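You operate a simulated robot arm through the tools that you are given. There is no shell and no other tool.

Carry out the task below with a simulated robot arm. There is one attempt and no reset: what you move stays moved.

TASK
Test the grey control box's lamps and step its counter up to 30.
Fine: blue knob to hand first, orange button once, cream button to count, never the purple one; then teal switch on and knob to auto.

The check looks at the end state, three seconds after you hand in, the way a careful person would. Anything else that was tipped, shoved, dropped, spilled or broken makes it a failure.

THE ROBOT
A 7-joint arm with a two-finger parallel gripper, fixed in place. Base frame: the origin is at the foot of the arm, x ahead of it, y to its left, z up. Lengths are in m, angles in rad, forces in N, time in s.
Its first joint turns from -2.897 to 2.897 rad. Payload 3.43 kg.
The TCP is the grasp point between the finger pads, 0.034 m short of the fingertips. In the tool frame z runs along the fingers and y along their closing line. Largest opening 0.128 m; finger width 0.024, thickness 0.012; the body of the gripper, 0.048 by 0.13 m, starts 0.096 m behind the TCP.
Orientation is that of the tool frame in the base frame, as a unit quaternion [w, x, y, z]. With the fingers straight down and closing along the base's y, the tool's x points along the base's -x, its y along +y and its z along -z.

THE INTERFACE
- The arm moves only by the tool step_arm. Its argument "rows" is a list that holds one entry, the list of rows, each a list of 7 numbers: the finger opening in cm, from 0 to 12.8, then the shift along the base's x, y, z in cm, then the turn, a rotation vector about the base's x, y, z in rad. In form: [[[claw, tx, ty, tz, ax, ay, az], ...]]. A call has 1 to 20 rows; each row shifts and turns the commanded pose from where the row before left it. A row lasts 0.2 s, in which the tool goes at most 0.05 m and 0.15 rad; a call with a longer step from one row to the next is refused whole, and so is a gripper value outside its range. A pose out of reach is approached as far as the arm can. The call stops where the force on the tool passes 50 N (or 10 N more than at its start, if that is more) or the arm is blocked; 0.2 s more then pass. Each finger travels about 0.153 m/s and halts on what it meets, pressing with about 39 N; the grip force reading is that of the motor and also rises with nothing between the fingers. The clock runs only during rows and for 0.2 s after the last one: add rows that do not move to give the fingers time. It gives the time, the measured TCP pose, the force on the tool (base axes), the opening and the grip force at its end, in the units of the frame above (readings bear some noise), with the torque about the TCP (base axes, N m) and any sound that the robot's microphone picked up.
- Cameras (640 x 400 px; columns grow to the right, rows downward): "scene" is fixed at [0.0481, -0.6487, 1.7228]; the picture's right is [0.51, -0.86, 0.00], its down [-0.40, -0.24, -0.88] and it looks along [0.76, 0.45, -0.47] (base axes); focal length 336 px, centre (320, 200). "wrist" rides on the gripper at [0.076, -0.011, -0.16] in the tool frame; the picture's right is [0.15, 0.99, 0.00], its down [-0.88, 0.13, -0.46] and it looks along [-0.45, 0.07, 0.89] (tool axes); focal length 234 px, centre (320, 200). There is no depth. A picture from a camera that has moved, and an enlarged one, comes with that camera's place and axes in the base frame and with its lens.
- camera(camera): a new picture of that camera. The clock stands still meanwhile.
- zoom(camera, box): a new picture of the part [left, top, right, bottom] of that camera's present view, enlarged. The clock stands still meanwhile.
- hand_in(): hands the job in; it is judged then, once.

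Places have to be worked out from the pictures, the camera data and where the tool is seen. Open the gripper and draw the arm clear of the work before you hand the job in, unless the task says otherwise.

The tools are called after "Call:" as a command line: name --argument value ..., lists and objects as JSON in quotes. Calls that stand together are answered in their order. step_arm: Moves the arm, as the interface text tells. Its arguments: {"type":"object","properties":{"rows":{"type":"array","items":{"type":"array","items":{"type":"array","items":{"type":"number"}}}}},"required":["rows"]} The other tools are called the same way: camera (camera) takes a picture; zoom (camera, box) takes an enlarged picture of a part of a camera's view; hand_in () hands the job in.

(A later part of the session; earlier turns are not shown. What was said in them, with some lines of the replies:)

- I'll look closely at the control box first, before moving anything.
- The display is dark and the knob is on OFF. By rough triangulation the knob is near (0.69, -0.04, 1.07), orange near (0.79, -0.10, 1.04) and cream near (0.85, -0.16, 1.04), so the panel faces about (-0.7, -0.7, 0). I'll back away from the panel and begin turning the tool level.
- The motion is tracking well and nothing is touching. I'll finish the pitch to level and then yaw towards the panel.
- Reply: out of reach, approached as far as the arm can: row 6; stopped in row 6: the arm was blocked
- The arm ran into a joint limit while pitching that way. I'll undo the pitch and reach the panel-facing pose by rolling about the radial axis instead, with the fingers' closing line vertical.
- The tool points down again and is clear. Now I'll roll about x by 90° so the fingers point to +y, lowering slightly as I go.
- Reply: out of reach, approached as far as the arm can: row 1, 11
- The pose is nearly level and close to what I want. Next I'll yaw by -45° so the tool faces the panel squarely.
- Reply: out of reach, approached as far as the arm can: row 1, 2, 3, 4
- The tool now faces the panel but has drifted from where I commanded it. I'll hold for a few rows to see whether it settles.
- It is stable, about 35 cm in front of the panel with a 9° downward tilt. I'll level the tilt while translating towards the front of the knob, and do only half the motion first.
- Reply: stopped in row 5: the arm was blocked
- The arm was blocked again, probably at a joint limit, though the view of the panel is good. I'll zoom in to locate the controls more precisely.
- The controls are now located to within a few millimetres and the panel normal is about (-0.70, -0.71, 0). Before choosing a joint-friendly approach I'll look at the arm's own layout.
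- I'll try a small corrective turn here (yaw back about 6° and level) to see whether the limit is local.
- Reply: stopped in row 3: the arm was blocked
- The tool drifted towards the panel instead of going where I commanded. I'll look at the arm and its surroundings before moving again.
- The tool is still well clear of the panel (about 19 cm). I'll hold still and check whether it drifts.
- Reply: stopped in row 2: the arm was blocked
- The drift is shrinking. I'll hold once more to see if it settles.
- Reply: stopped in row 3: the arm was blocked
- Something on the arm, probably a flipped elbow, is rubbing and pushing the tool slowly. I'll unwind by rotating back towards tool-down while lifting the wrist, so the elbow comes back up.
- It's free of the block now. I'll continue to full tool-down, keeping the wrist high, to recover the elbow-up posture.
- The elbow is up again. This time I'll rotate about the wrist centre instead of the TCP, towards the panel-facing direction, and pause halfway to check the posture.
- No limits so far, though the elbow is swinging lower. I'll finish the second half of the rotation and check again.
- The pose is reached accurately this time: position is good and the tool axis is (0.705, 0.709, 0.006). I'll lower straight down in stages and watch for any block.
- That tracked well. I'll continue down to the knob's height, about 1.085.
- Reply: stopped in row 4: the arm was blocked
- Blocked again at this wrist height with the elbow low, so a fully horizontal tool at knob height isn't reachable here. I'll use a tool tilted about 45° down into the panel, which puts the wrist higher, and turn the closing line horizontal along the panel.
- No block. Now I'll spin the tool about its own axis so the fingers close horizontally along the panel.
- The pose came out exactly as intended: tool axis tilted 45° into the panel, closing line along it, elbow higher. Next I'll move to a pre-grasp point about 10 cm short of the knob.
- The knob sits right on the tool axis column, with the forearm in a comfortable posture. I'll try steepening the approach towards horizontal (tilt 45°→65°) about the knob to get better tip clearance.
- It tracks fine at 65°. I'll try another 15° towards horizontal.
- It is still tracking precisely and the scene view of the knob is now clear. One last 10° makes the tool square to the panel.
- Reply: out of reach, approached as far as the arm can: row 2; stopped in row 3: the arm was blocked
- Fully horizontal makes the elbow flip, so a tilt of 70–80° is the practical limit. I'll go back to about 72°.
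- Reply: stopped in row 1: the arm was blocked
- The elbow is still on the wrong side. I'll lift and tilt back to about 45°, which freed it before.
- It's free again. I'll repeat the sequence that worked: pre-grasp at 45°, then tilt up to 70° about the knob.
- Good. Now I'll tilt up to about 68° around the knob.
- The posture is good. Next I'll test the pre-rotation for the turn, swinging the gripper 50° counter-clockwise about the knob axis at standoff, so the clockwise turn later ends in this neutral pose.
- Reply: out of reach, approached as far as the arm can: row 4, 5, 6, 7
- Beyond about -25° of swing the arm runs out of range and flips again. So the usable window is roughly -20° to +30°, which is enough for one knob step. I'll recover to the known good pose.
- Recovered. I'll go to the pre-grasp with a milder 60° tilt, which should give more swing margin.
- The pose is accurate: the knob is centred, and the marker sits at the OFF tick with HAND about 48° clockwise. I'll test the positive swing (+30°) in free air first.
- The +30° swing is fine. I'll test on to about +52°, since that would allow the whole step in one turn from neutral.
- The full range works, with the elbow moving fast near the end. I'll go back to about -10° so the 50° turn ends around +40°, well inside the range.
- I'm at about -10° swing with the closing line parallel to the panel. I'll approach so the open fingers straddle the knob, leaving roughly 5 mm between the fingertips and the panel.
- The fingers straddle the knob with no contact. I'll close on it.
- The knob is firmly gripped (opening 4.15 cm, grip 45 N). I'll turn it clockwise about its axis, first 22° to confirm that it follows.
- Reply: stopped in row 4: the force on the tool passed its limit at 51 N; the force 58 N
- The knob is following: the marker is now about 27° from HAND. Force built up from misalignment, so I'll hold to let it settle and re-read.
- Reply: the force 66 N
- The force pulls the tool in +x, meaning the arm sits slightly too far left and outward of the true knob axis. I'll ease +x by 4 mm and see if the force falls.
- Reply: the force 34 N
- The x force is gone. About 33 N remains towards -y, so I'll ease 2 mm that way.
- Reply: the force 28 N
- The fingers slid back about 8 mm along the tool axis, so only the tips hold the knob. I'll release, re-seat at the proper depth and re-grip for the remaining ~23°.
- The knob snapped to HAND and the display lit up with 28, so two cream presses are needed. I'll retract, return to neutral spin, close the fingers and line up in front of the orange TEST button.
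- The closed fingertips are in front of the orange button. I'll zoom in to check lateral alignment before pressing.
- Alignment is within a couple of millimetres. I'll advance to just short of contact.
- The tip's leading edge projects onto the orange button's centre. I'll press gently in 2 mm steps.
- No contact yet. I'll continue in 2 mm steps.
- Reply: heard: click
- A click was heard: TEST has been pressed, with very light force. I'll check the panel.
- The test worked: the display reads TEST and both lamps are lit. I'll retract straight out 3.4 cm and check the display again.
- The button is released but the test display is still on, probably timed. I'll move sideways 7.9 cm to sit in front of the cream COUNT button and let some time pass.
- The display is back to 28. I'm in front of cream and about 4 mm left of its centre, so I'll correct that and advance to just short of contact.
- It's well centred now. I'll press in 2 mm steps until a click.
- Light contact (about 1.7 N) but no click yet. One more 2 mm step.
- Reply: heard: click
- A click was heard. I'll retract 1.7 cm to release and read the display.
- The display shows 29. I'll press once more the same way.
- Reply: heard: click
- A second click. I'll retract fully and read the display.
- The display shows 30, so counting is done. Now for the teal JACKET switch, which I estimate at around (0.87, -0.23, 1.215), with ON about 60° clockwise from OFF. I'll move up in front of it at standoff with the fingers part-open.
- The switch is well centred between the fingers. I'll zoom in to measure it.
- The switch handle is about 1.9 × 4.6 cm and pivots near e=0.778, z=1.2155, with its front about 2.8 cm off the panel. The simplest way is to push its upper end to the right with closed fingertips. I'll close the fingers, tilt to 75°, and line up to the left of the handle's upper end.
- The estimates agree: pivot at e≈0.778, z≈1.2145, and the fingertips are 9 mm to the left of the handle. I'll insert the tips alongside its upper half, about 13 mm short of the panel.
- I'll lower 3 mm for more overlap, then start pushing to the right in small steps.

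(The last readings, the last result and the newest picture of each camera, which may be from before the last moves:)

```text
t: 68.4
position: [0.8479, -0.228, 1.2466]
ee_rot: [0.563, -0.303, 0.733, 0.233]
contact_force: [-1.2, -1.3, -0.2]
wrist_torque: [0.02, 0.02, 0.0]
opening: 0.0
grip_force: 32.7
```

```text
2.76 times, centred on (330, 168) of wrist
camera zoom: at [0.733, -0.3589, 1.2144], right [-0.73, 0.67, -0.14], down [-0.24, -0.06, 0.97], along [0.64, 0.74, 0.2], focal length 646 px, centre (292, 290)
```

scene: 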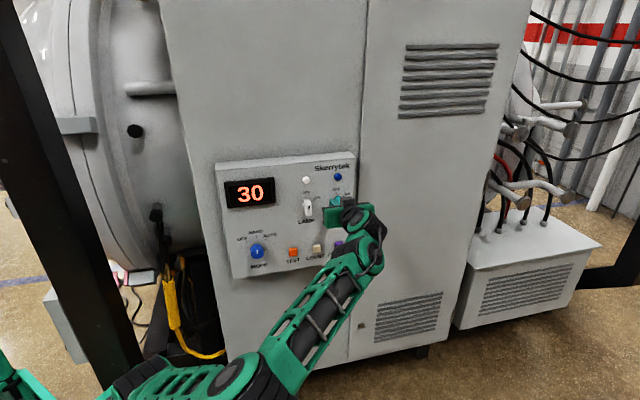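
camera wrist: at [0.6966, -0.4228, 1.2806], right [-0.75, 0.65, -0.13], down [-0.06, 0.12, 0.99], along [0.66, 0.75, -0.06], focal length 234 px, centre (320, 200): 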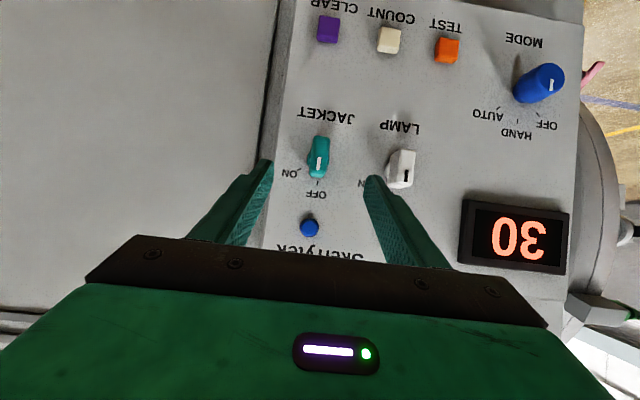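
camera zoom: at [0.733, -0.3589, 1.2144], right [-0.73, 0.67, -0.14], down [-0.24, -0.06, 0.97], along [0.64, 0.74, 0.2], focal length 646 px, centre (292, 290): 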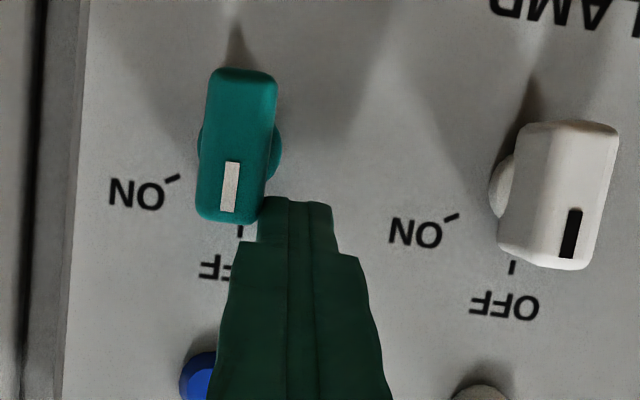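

Contact is imminent. I'll continue pushing right.

Call:
step_arm --rows '[[[0, 0.14, -0.14, 0, 0, 0, 0], [0, 0.14, -0.14, 0, 0, 0, 0], [0, 0.14, -0.14, 0, 0, 0, 0]]]'

Call:
zoom --camera "wrist" --box '[230, 95, 430, 240]'

```text
t: 69.2
position: [0.8504, -0.2316, 1.2488]
ee_rot: [0.563, -0.305, 0.732, 0.233]
contact_force: [-3.7, 8.5, 15.1]
wrist_torque: [0.35, -0.36, 0.25]
opening: 0.0001
grip_force: 32.7
```

```text
2.76 times, centred on (330, 168) of wrist
camera zoom: at [0.7361, -0.362, 1.2162], right [-0.73, 0.67, -0.14], down [-0.24, -0.06, 0.97], along [0.64, 0.74, 0.21], focal length 646 px, centre (292, 290)
```

zoom: 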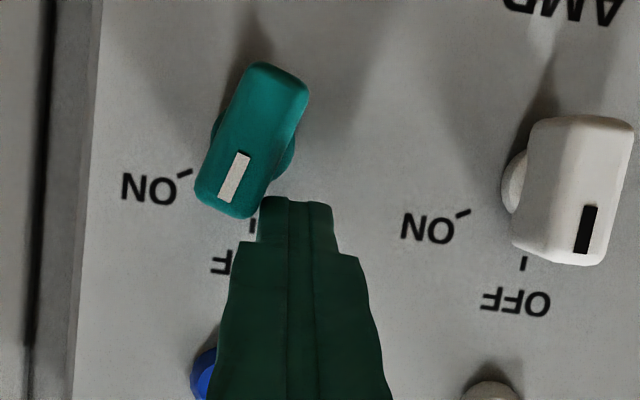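

The handle is rotating, about 15° so far. I'll keep pushing right with a slight downward bias to stay on its side.

Call:
step_arm --rows '[[[0, 0.14, -0.14, -0.05, 0, 0, 0], [0, 0.14, -0.14, -0.05, 0, 0, 0], [0, 0.14, -0.14, -0.05, 0, 0, 0]]]'

Call:
zoom --camera "wrist" --box '[230, 95, 430, 240]'

```text
t: 70.0
position: [0.8561, -0.2377, 1.2466]
ee_rot: [0.564, -0.302, 0.733, 0.231]
contact_force: [-2.9, -1.7, 26.0]
wrist_torque: [0.33, -0.66, 0.01]
opening: 0.0
grip_force: 33.2
```

```text
2.76 times, centred on (330, 168) of wrist
camera zoom: at [0.7401, -0.3677, 1.2144], right [-0.72, 0.67, -0.14], down [-0.24, -0.06, 0.97], along [0.64, 0.74, 0.21], focal length 646 px, centre (292, 290)
```

zoom: 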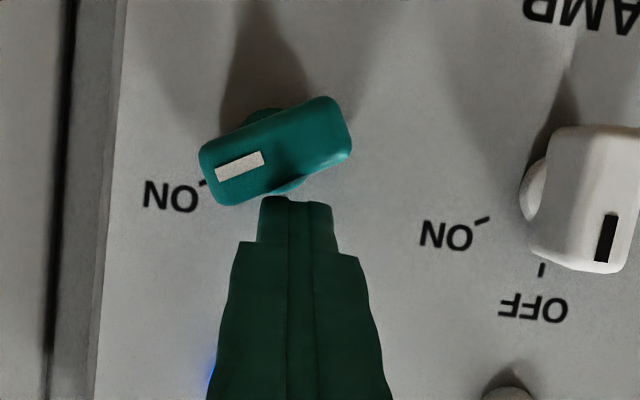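

The handle snapped to ON and the blue lamp appears lit. I'll lift off the handle, retract straight out and verify.

Call:
step_arm --rows '[[[0, 0, 0, 0.4, 0, 0, 0], [0, 0, 0, 0.6, 0, 0, 0], [0, -1.5, -1.5, 0.2, 0, 0, 0], [0, -2, -2, 0, 0, 0, 0], [0, -2, -2, 0, 0, 0, 0], [0, -1.5, -1.5, 0, 0, 0, 0], [0, 0, 0, 0, 0, 0, 0]]]'

Call:
camera --camera "wrist"

Call:
camera --camera "scene"

```text
t: 71.6
position: [0.786, -0.3081, 1.2556]
ee_rot: [0.563, -0.302, 0.733, 0.232]
contact_force: [0.3, -0.7, 0.8]
wrist_torque: [0.03, 0.03, 0.0]
opening: 0.0001
grip_force: 32.8
```

```text
taken
camera wrist: at [0.6714, -0.4382, 1.2249], right [-0.73, 0.67, -0.14], down [-0.24, -0.06, 0.97], along [0.64, 0.74, 0.2], focal length 234 px, centre (320, 200)
```

wrist: 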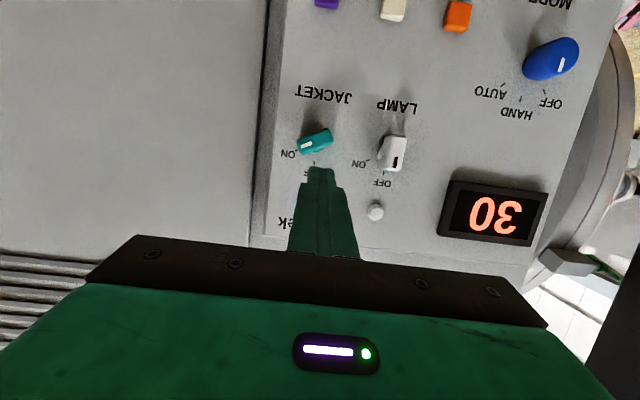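

```text
taken
```

scene: 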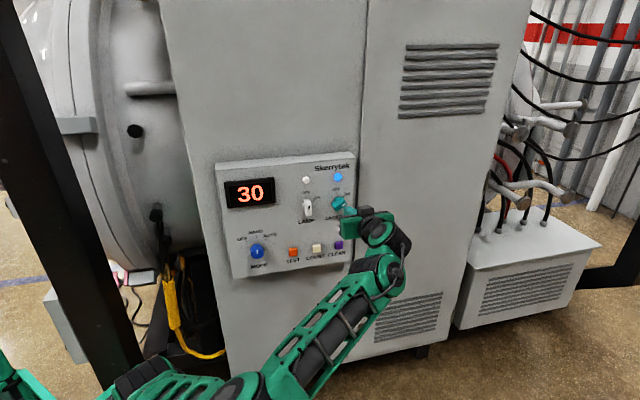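

The blue lamp is lit, the switch is at ON and the counter still reads 30. Last comes the knob to AUTO: I'll go back to the knob's pre-grasp pose at 60° tilt, opening the fingers on the way.

Call:
step_arm --rows '[[[0, -1.03, 2.08, -3.39, -0.0463, 0.0463, 0], [0, -1.03, 2.08, -3.39, -0.0463, 0.0463, 0], [0, -1.03, 2.08, -3.39, -0.0463, 0.0463, 0], [0, -1.03, 2.08, -3.39, -0.0463, 0.0463, 0], [2, -2.65, 3.5, 0.15, 0, 0, 0], [5, -2.65, 3.5, 0.15, 0, 0, 0], [8, -2.65, 3.5, 0.15, 0, 0, 0], [8, -2.64, 3.5, 0.15, 0, 0, 0], [8, 0, 0, 0, 0, 0, 0]]]'

Call:
camera --camera "wrist"

Call:
camera --camera "scene"

```text
t: 73.6
position: [0.6397, -0.0841, 1.1258]
ee_rot: [0.462, -0.33, 0.8, 0.191]
contact_force: [-0.3, -0.5, -0.5]
wrist_torque: [0.0, -0.04, 0.03]
opening: 0.0801
grip_force: 0.0
```

```text
taken
camera wrist: at [0.5231, -0.216, 1.1406], right [-0.75, 0.65, -0.13], down [-0.06, 0.12, 0.99], along [0.66, 0.75, -0.05], focal length 234 px, centre (320, 200)
```

wrist: 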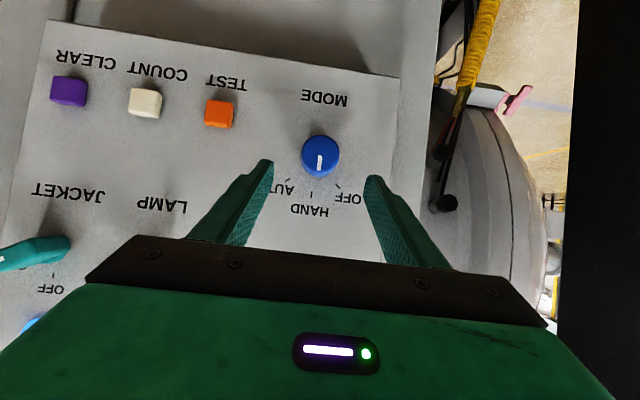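

```text
taken
```

scene: 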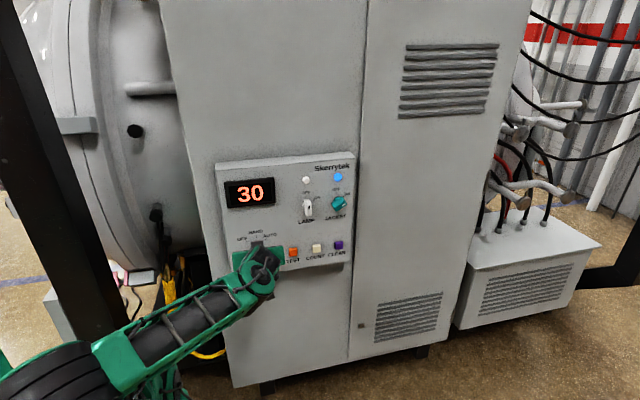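

The knob is centred and I'm in the good posture. I'll approach along the tool axis to straddle the knob.

Call:
step_arm --rows '[[[8, 0.905, 0.9, -0.74, 0, 0, 0], [8, 0.905, 0.9, -0.74, 0, 0, 0], [8, 0.905, 0.9, -0.74, 0, 0, 0], [8, 0.905, 0.9, -0.74, 0, 0, 0], [8, 0, 0, 0, 0, 0, 0]]]'

Call:
zoom --camera "wrist" --box '[220, 90, 420, 240]'

```text
t: 74.8
position: [0.6755, -0.0495, 1.0978]
ee_rot: [0.462, -0.331, 0.801, 0.19]
contact_force: [0.1, 1.4, 0.0]
wrist_torque: [0.02, 0.01, 0.01]
opening: 0.0802
grip_force: 0.1
```

```text
2.67 times, centred on (320, 165) of wrist
camera zoom: at [0.5599, -0.1812, 1.1122], right [-0.75, 0.65, -0.13], down [-0.06, 0.13, 0.99], along [0.66, 0.75, -0.06], focal length 624 px, centre (320, 293)
```

zoom: 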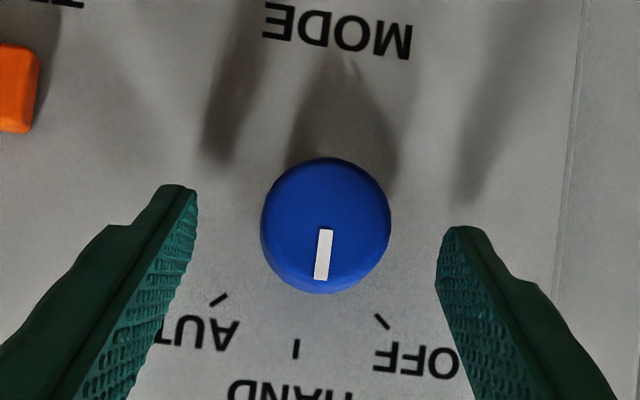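

It's nearly centred. I'll make a tiny correction and close the fingers on the knob.

Call:
step_arm --rows '[[[8, 0, 0.2, -0.1, 0, 0, 0], [5.5, 0, 0, 0, 0, 0, 0], [3, 0, 0, 0, 0, 0, 0], [3, 0, 0, 0, 0, 0, 0], [3, 0, 0, 0, 0, 0, 0]]]'

```text
t: 76.0
position: [0.6766, -0.0478, 1.0959]
ee_rot: [0.462, -0.33, 0.801, 0.189]
contact_force: [11.5, -5.8, 3.2]
wrist_torque: [-0.13, -0.13, 0.4]
opening: 0.0417
grip_force: 45.7
```

It's gripped firmly. I'll turn clockwise slowly, about 17° first, and check the forces.

Call:
step_arm --rows '[[[3, 0.068, -0.068, 0, 0.0424, 0.0424, 0], [3, 0.067, -0.067, -0.01, 0.0424, 0.0424, 0], [3, 0.066, -0.066, -0.014, 0.0424, 0.0424, 0], [3, 0.066, -0.066, -0.02, 0.0424, 0.0424, 0], [3, 0.065, -0.065, -0.025, 0.0424, 0.0424, 0]]]'

Call:
zoom --camera "wrist" --box '[220, 90, 420, 240]'

```text
t: 77.2
position: [0.6812, -0.0508, 1.0951]
ee_rot: [0.408, -0.256, 0.821, 0.307]
contact_force: [14.6, -23.7, 21.4]
wrist_torque: [0.28, -0.77, 0.27]
opening: 0.0417
grip_force: 44.7
```

```text
2.67 times, centred on (320, 165) of wrist
camera zoom: at [0.5661, -0.1857, 1.1064], right [-0.74, 0.65, 0.17], down [0.15, -0.09, 0.98], along [0.65, 0.76, -0.03], focal length 624 px, centre (320, 293)
```

zoom: 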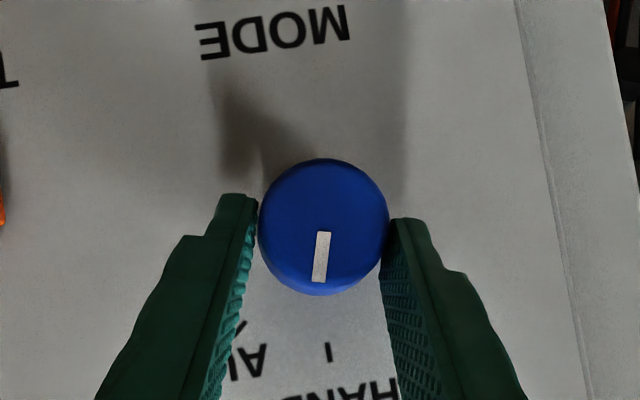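

The knob follows, now about 16° past HAND. I'll continue another 17° with a small centring correction.

Call:
step_arm --rows '[[[3, 0.1, -0.1, 0.02, 0.0424, 0.0424, 0], [3, 0.095, -0.095, 0, 0.0424, 0.0424, 0], [3, 0.09, -0.09, -0.01, 0.0424, 0.0424, 0], [3, 0.08, -0.08, -0.02, 0.0424, 0.0424, 0], [3, 0.07, -0.07, -0.03, 0.0424, 0.0424, 0]]]'

Call:
zoom --camera "wrist" --box '[220, 90, 420, 240]'

```text
t: 78.4
position: [0.6827, -0.0544, 1.0949]
ee_rot: [0.343, -0.178, 0.821, 0.419]
contact_force: [17.0, -16.4, 0.4]
wrist_torque: [0.6, -1.01, -0.03]
opening: 0.0415
grip_force: 45.3
```

```text
2.67 times, centred on (320, 165) of wrist
camera zoom: at [0.5714, -0.1908, 1.0999], right [-0.68, 0.58, 0.46], down [0.35, -0.29, 0.89], along [0.65, 0.76, -0.01], focal length 624 px, centre (320, 293)
```

zoom: 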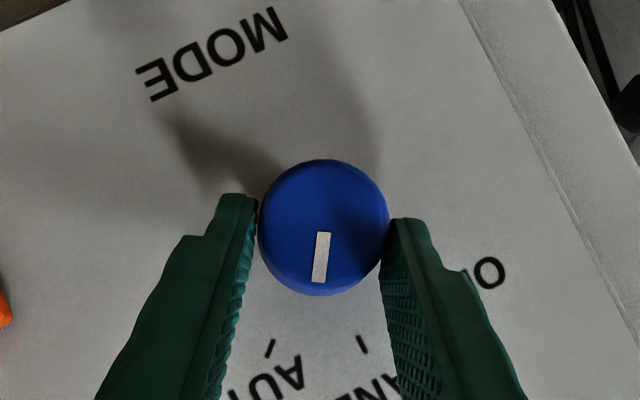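

The marker is past halfway, with AUTO about 17° further. I'll continue for about 14° more.

Call:
step_arm --rows '[[[3, 0.09, -0.09, -0.03, 0.0424, 0.0424, 0], [3, 0.08, -0.08, -0.04, 0.0424, 0.0424, 0], [3, 0.07, -0.07, -0.04, 0.0424, 0.0424, 0], [3, 0.06, -0.06, -0.05, 0.0424, 0.0424, 0]]]'

Call:
zoom --camera "wrist" --box '[220, 90, 420, 240]'

```text
t: 79.4
position: [0.6865, -0.057, 1.0918]
ee_rot: [0.283, -0.113, 0.81, 0.501]
contact_force: [10.8, -5.5, -28.6]
wrist_torque: [0.33, -0.97, -0.04]
opening: 0.0416
grip_force: 45.0
```

```text
2.67 times, centred on (320, 165) of wrist
camera zoom: at [0.5745, -0.1938, 1.0936], right [-0.58, 0.48, 0.66], down [0.5, -0.43, 0.76], along [0.64, 0.77, 0.01], focal length 624 px, centre (320, 293)
```

zoom: 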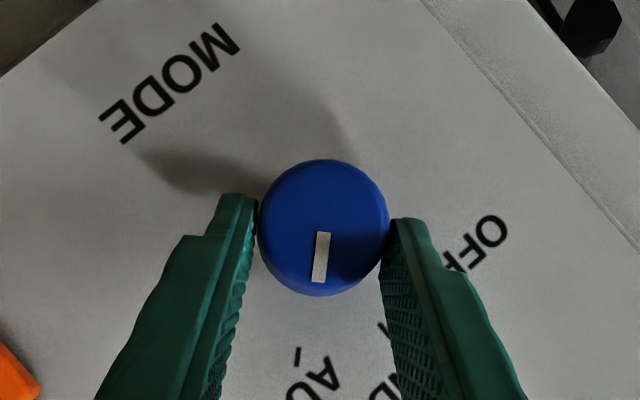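

The marker now points almost at the AUTO tick, about 4° short, so the detent should finish it. I'll open the fingers.

Call:
step_arm --rows '[[[7, 0, 0, 0, 0, 0, 0], [7, 0, 0, 0, 0, 0, 0], [7, 0, 0, 0, 0, 0, 0]]]'

Call:
zoom --camera "wrist" --box '[220, 90, 420, 240]'

Call:
zoom --camera "scene" --box '[210, 150, 370, 290]'

```text
t: 80.2
position: [0.685, -0.0574, 1.0927]
ee_rot: [0.286, -0.113, 0.809, 0.5]
contact_force: [0.1, 0.2, 0.2]
wrist_torque: [0.01, -0.01, 0.0]
opening: 0.0702
grip_force: 0.0
```

```text
2.67 times, centred on (320, 165) of wrist
camera zoom: at [0.5741, -0.1936, 1.0951], right [-0.58, 0.48, 0.65], down [0.49, -0.43, 0.76], along [0.65, 0.76, 0.01], focal length 624 px, centre (320, 293)
```

zoom: 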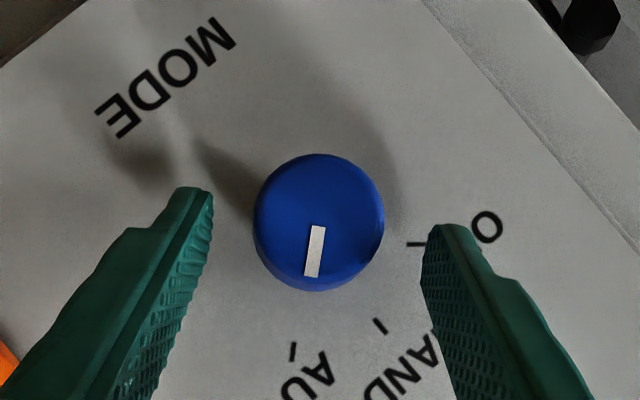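

```text
2.86 times, centred on (290, 220) of scene
camera zoom: at [0.0481, -0.6487, 1.7228], right [0.51, -0.86, 0.0], down [-0.4, -0.24, -0.88], along [0.76, 0.45, -0.47], focal length 960 px, centre (406, 143)
```

zoom: 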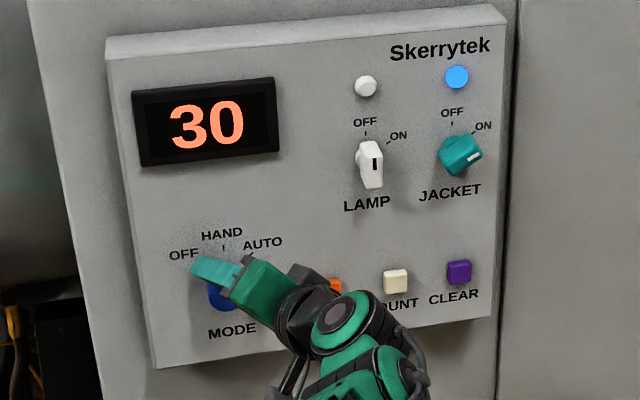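

The knob snapped to AUTO, JACKET is ON with its lamp lit, and the counter reads 30. I'll retract straight out from the knob, then undo the swing and draw the arm clear.

Call:
step_arm --rows '[[[7, -1.2, -1.2, 0.2, 0, 0, 0], [7, -1.6, -1.6, 0.4, 0, 0, 0], [7, -1.6, -1.6, 0.4, 0, 0, 0], [7, -1.6, -1.6, 0.5, 0, 0, 0], [7, -1.2, -1.2, 0.5, -0.05, -0.05, 0], [7, -0.8, -0.8, 0.5, -0.0884, -0.0884, 0], [7, -0.5, -0.5, 0.5, -0.0884, -0.0884, 0], [7, -0.3, -0.3, 0.5, -0.0884, -0.0884, 0], [7, 0, 0, 0.5, -0.0884, -0.0884, 0], [7, 0, 0, 0.5, -0.0884, -0.0884, 0], [7, 0, 0, 0, 0, 0, 0]]]'

Call:
camera --camera "scene"

```text
t: 82.6
position: [0.5985, -0.1448, 1.1384]
ee_rot: [0.436, -0.297, 0.813, 0.248]
contact_force: [-0.4, 1.2, 0.3]
wrist_torque: [-0.03, 0.0, -0.03]
opening: 0.0699
grip_force: 0.1
```

```text
taken
```

scene: 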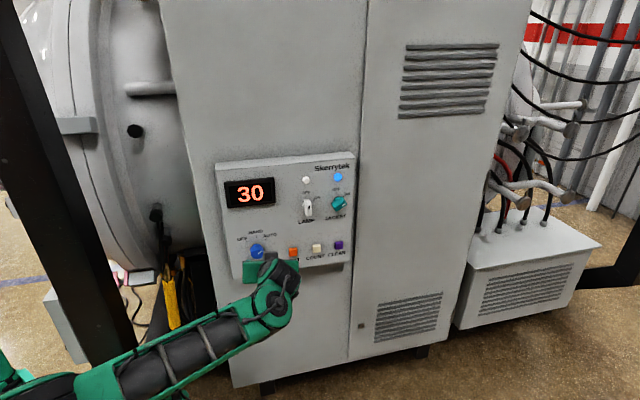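

I'm clear of the knob. I'll draw back further from the panel, tilting to the comfortable 45° posture and opening the gripper fully.

Call:
step_arm --rows '[[[9, -1, -3, 2.5, -0.046, 0.046, 0], [11, -1, -3, 2.5, -0.046, 0.046, 0], [12.8, -1, -3, 2.5, -0.046, 0.046, 0], [12.8, -1, -3, 2.5, -0.046, 0.046, 0], [12.8, -1, -3, 1.5, 0, 0, 0], [12.8, 0, -3, 1.5, 0, 0, 0], [12.8, 0, 0, 0, 0, 0, 0], [12.8, 0, 0, 0, 0, 0, 0]]]'

Call:
camera --camera "scene"

Call:
zoom --camera "scene" --box '[210, 150, 370, 290]'

Call:
camera --camera "wrist"

```text
t: 84.4
position: [0.547, -0.3274, 1.2681]
ee_rot: [0.331, -0.311, 0.869, 0.199]
contact_force: [0.6, -0.4, -0.4]
wrist_torque: [-0.04, 0.02, 0.0]
opening: 0.128
grip_force: 0.1
```

```text
taken
```

scene: 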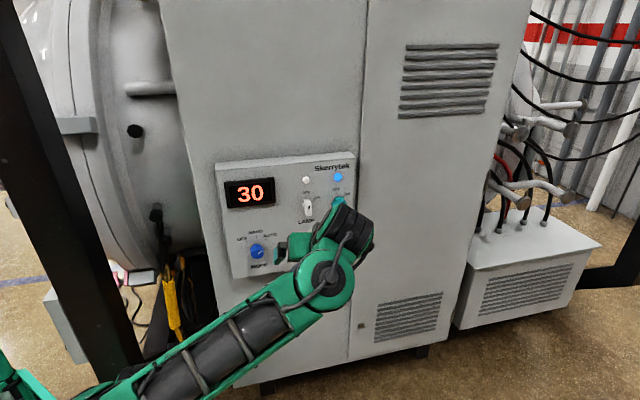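

```text
2.86 times, centred on (290, 220) of scene
camera zoom: at [0.0481, -0.6487, 1.7228], right [0.51, -0.86, 0.0], down [-0.4, -0.24, -0.88], along [0.76, 0.45, -0.47], focal length 960 px, centre (406, 143)
```

zoom: 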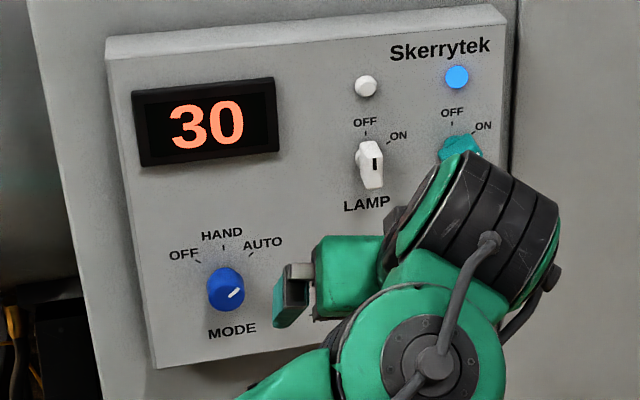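

```text
taken
camera wrist: at [0.4383, -0.4531, 1.3264], right [-0.75, 0.66, 0.04], down [0.22, 0.2, 0.95], along [0.62, 0.72, -0.3], focal length 234 px, centre (320, 200)
```

wrist: 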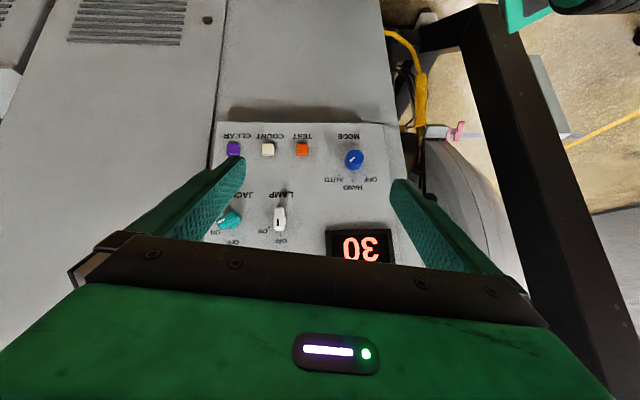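

The panel shows 30. The knob is at AUTO, JACKET is ON with its blue lamp lit, and LAMP is still OFF. CLEAR was never touched, and the arm is open and well clear of the panel, so I'm handing in.

Call:
hand_in

```text
The job is handed in.
```

The control box job is done and handed in. The counter reads 30, the teal JACKET switch is on and the blue knob is at AUTO.

- **Blue knob to hand:** it went to HAND first, and the display came on at 28.
- **Lamp test:** I pressed the orange button once. The display read TEST and both lamps lit, then it went back to 28.
- **Counting:** I pressed the cream button twice, 28 to 29 to 30.
- **Teal switch and auto:** after I turned the switch on, its blue lamp lit. The knob then clicked into AUTO.

I never touched the purple button, and the white LAMP switch is still off.

While I was finding a workable pose, the arm stopped itself several times ("blocked"). The tool showed no contact in those stops and nothing in the pictures had moved, but I couldn't see the elbow. It may have rubbed against something out of view.

The gripper is open and the arm is clear of the panel.
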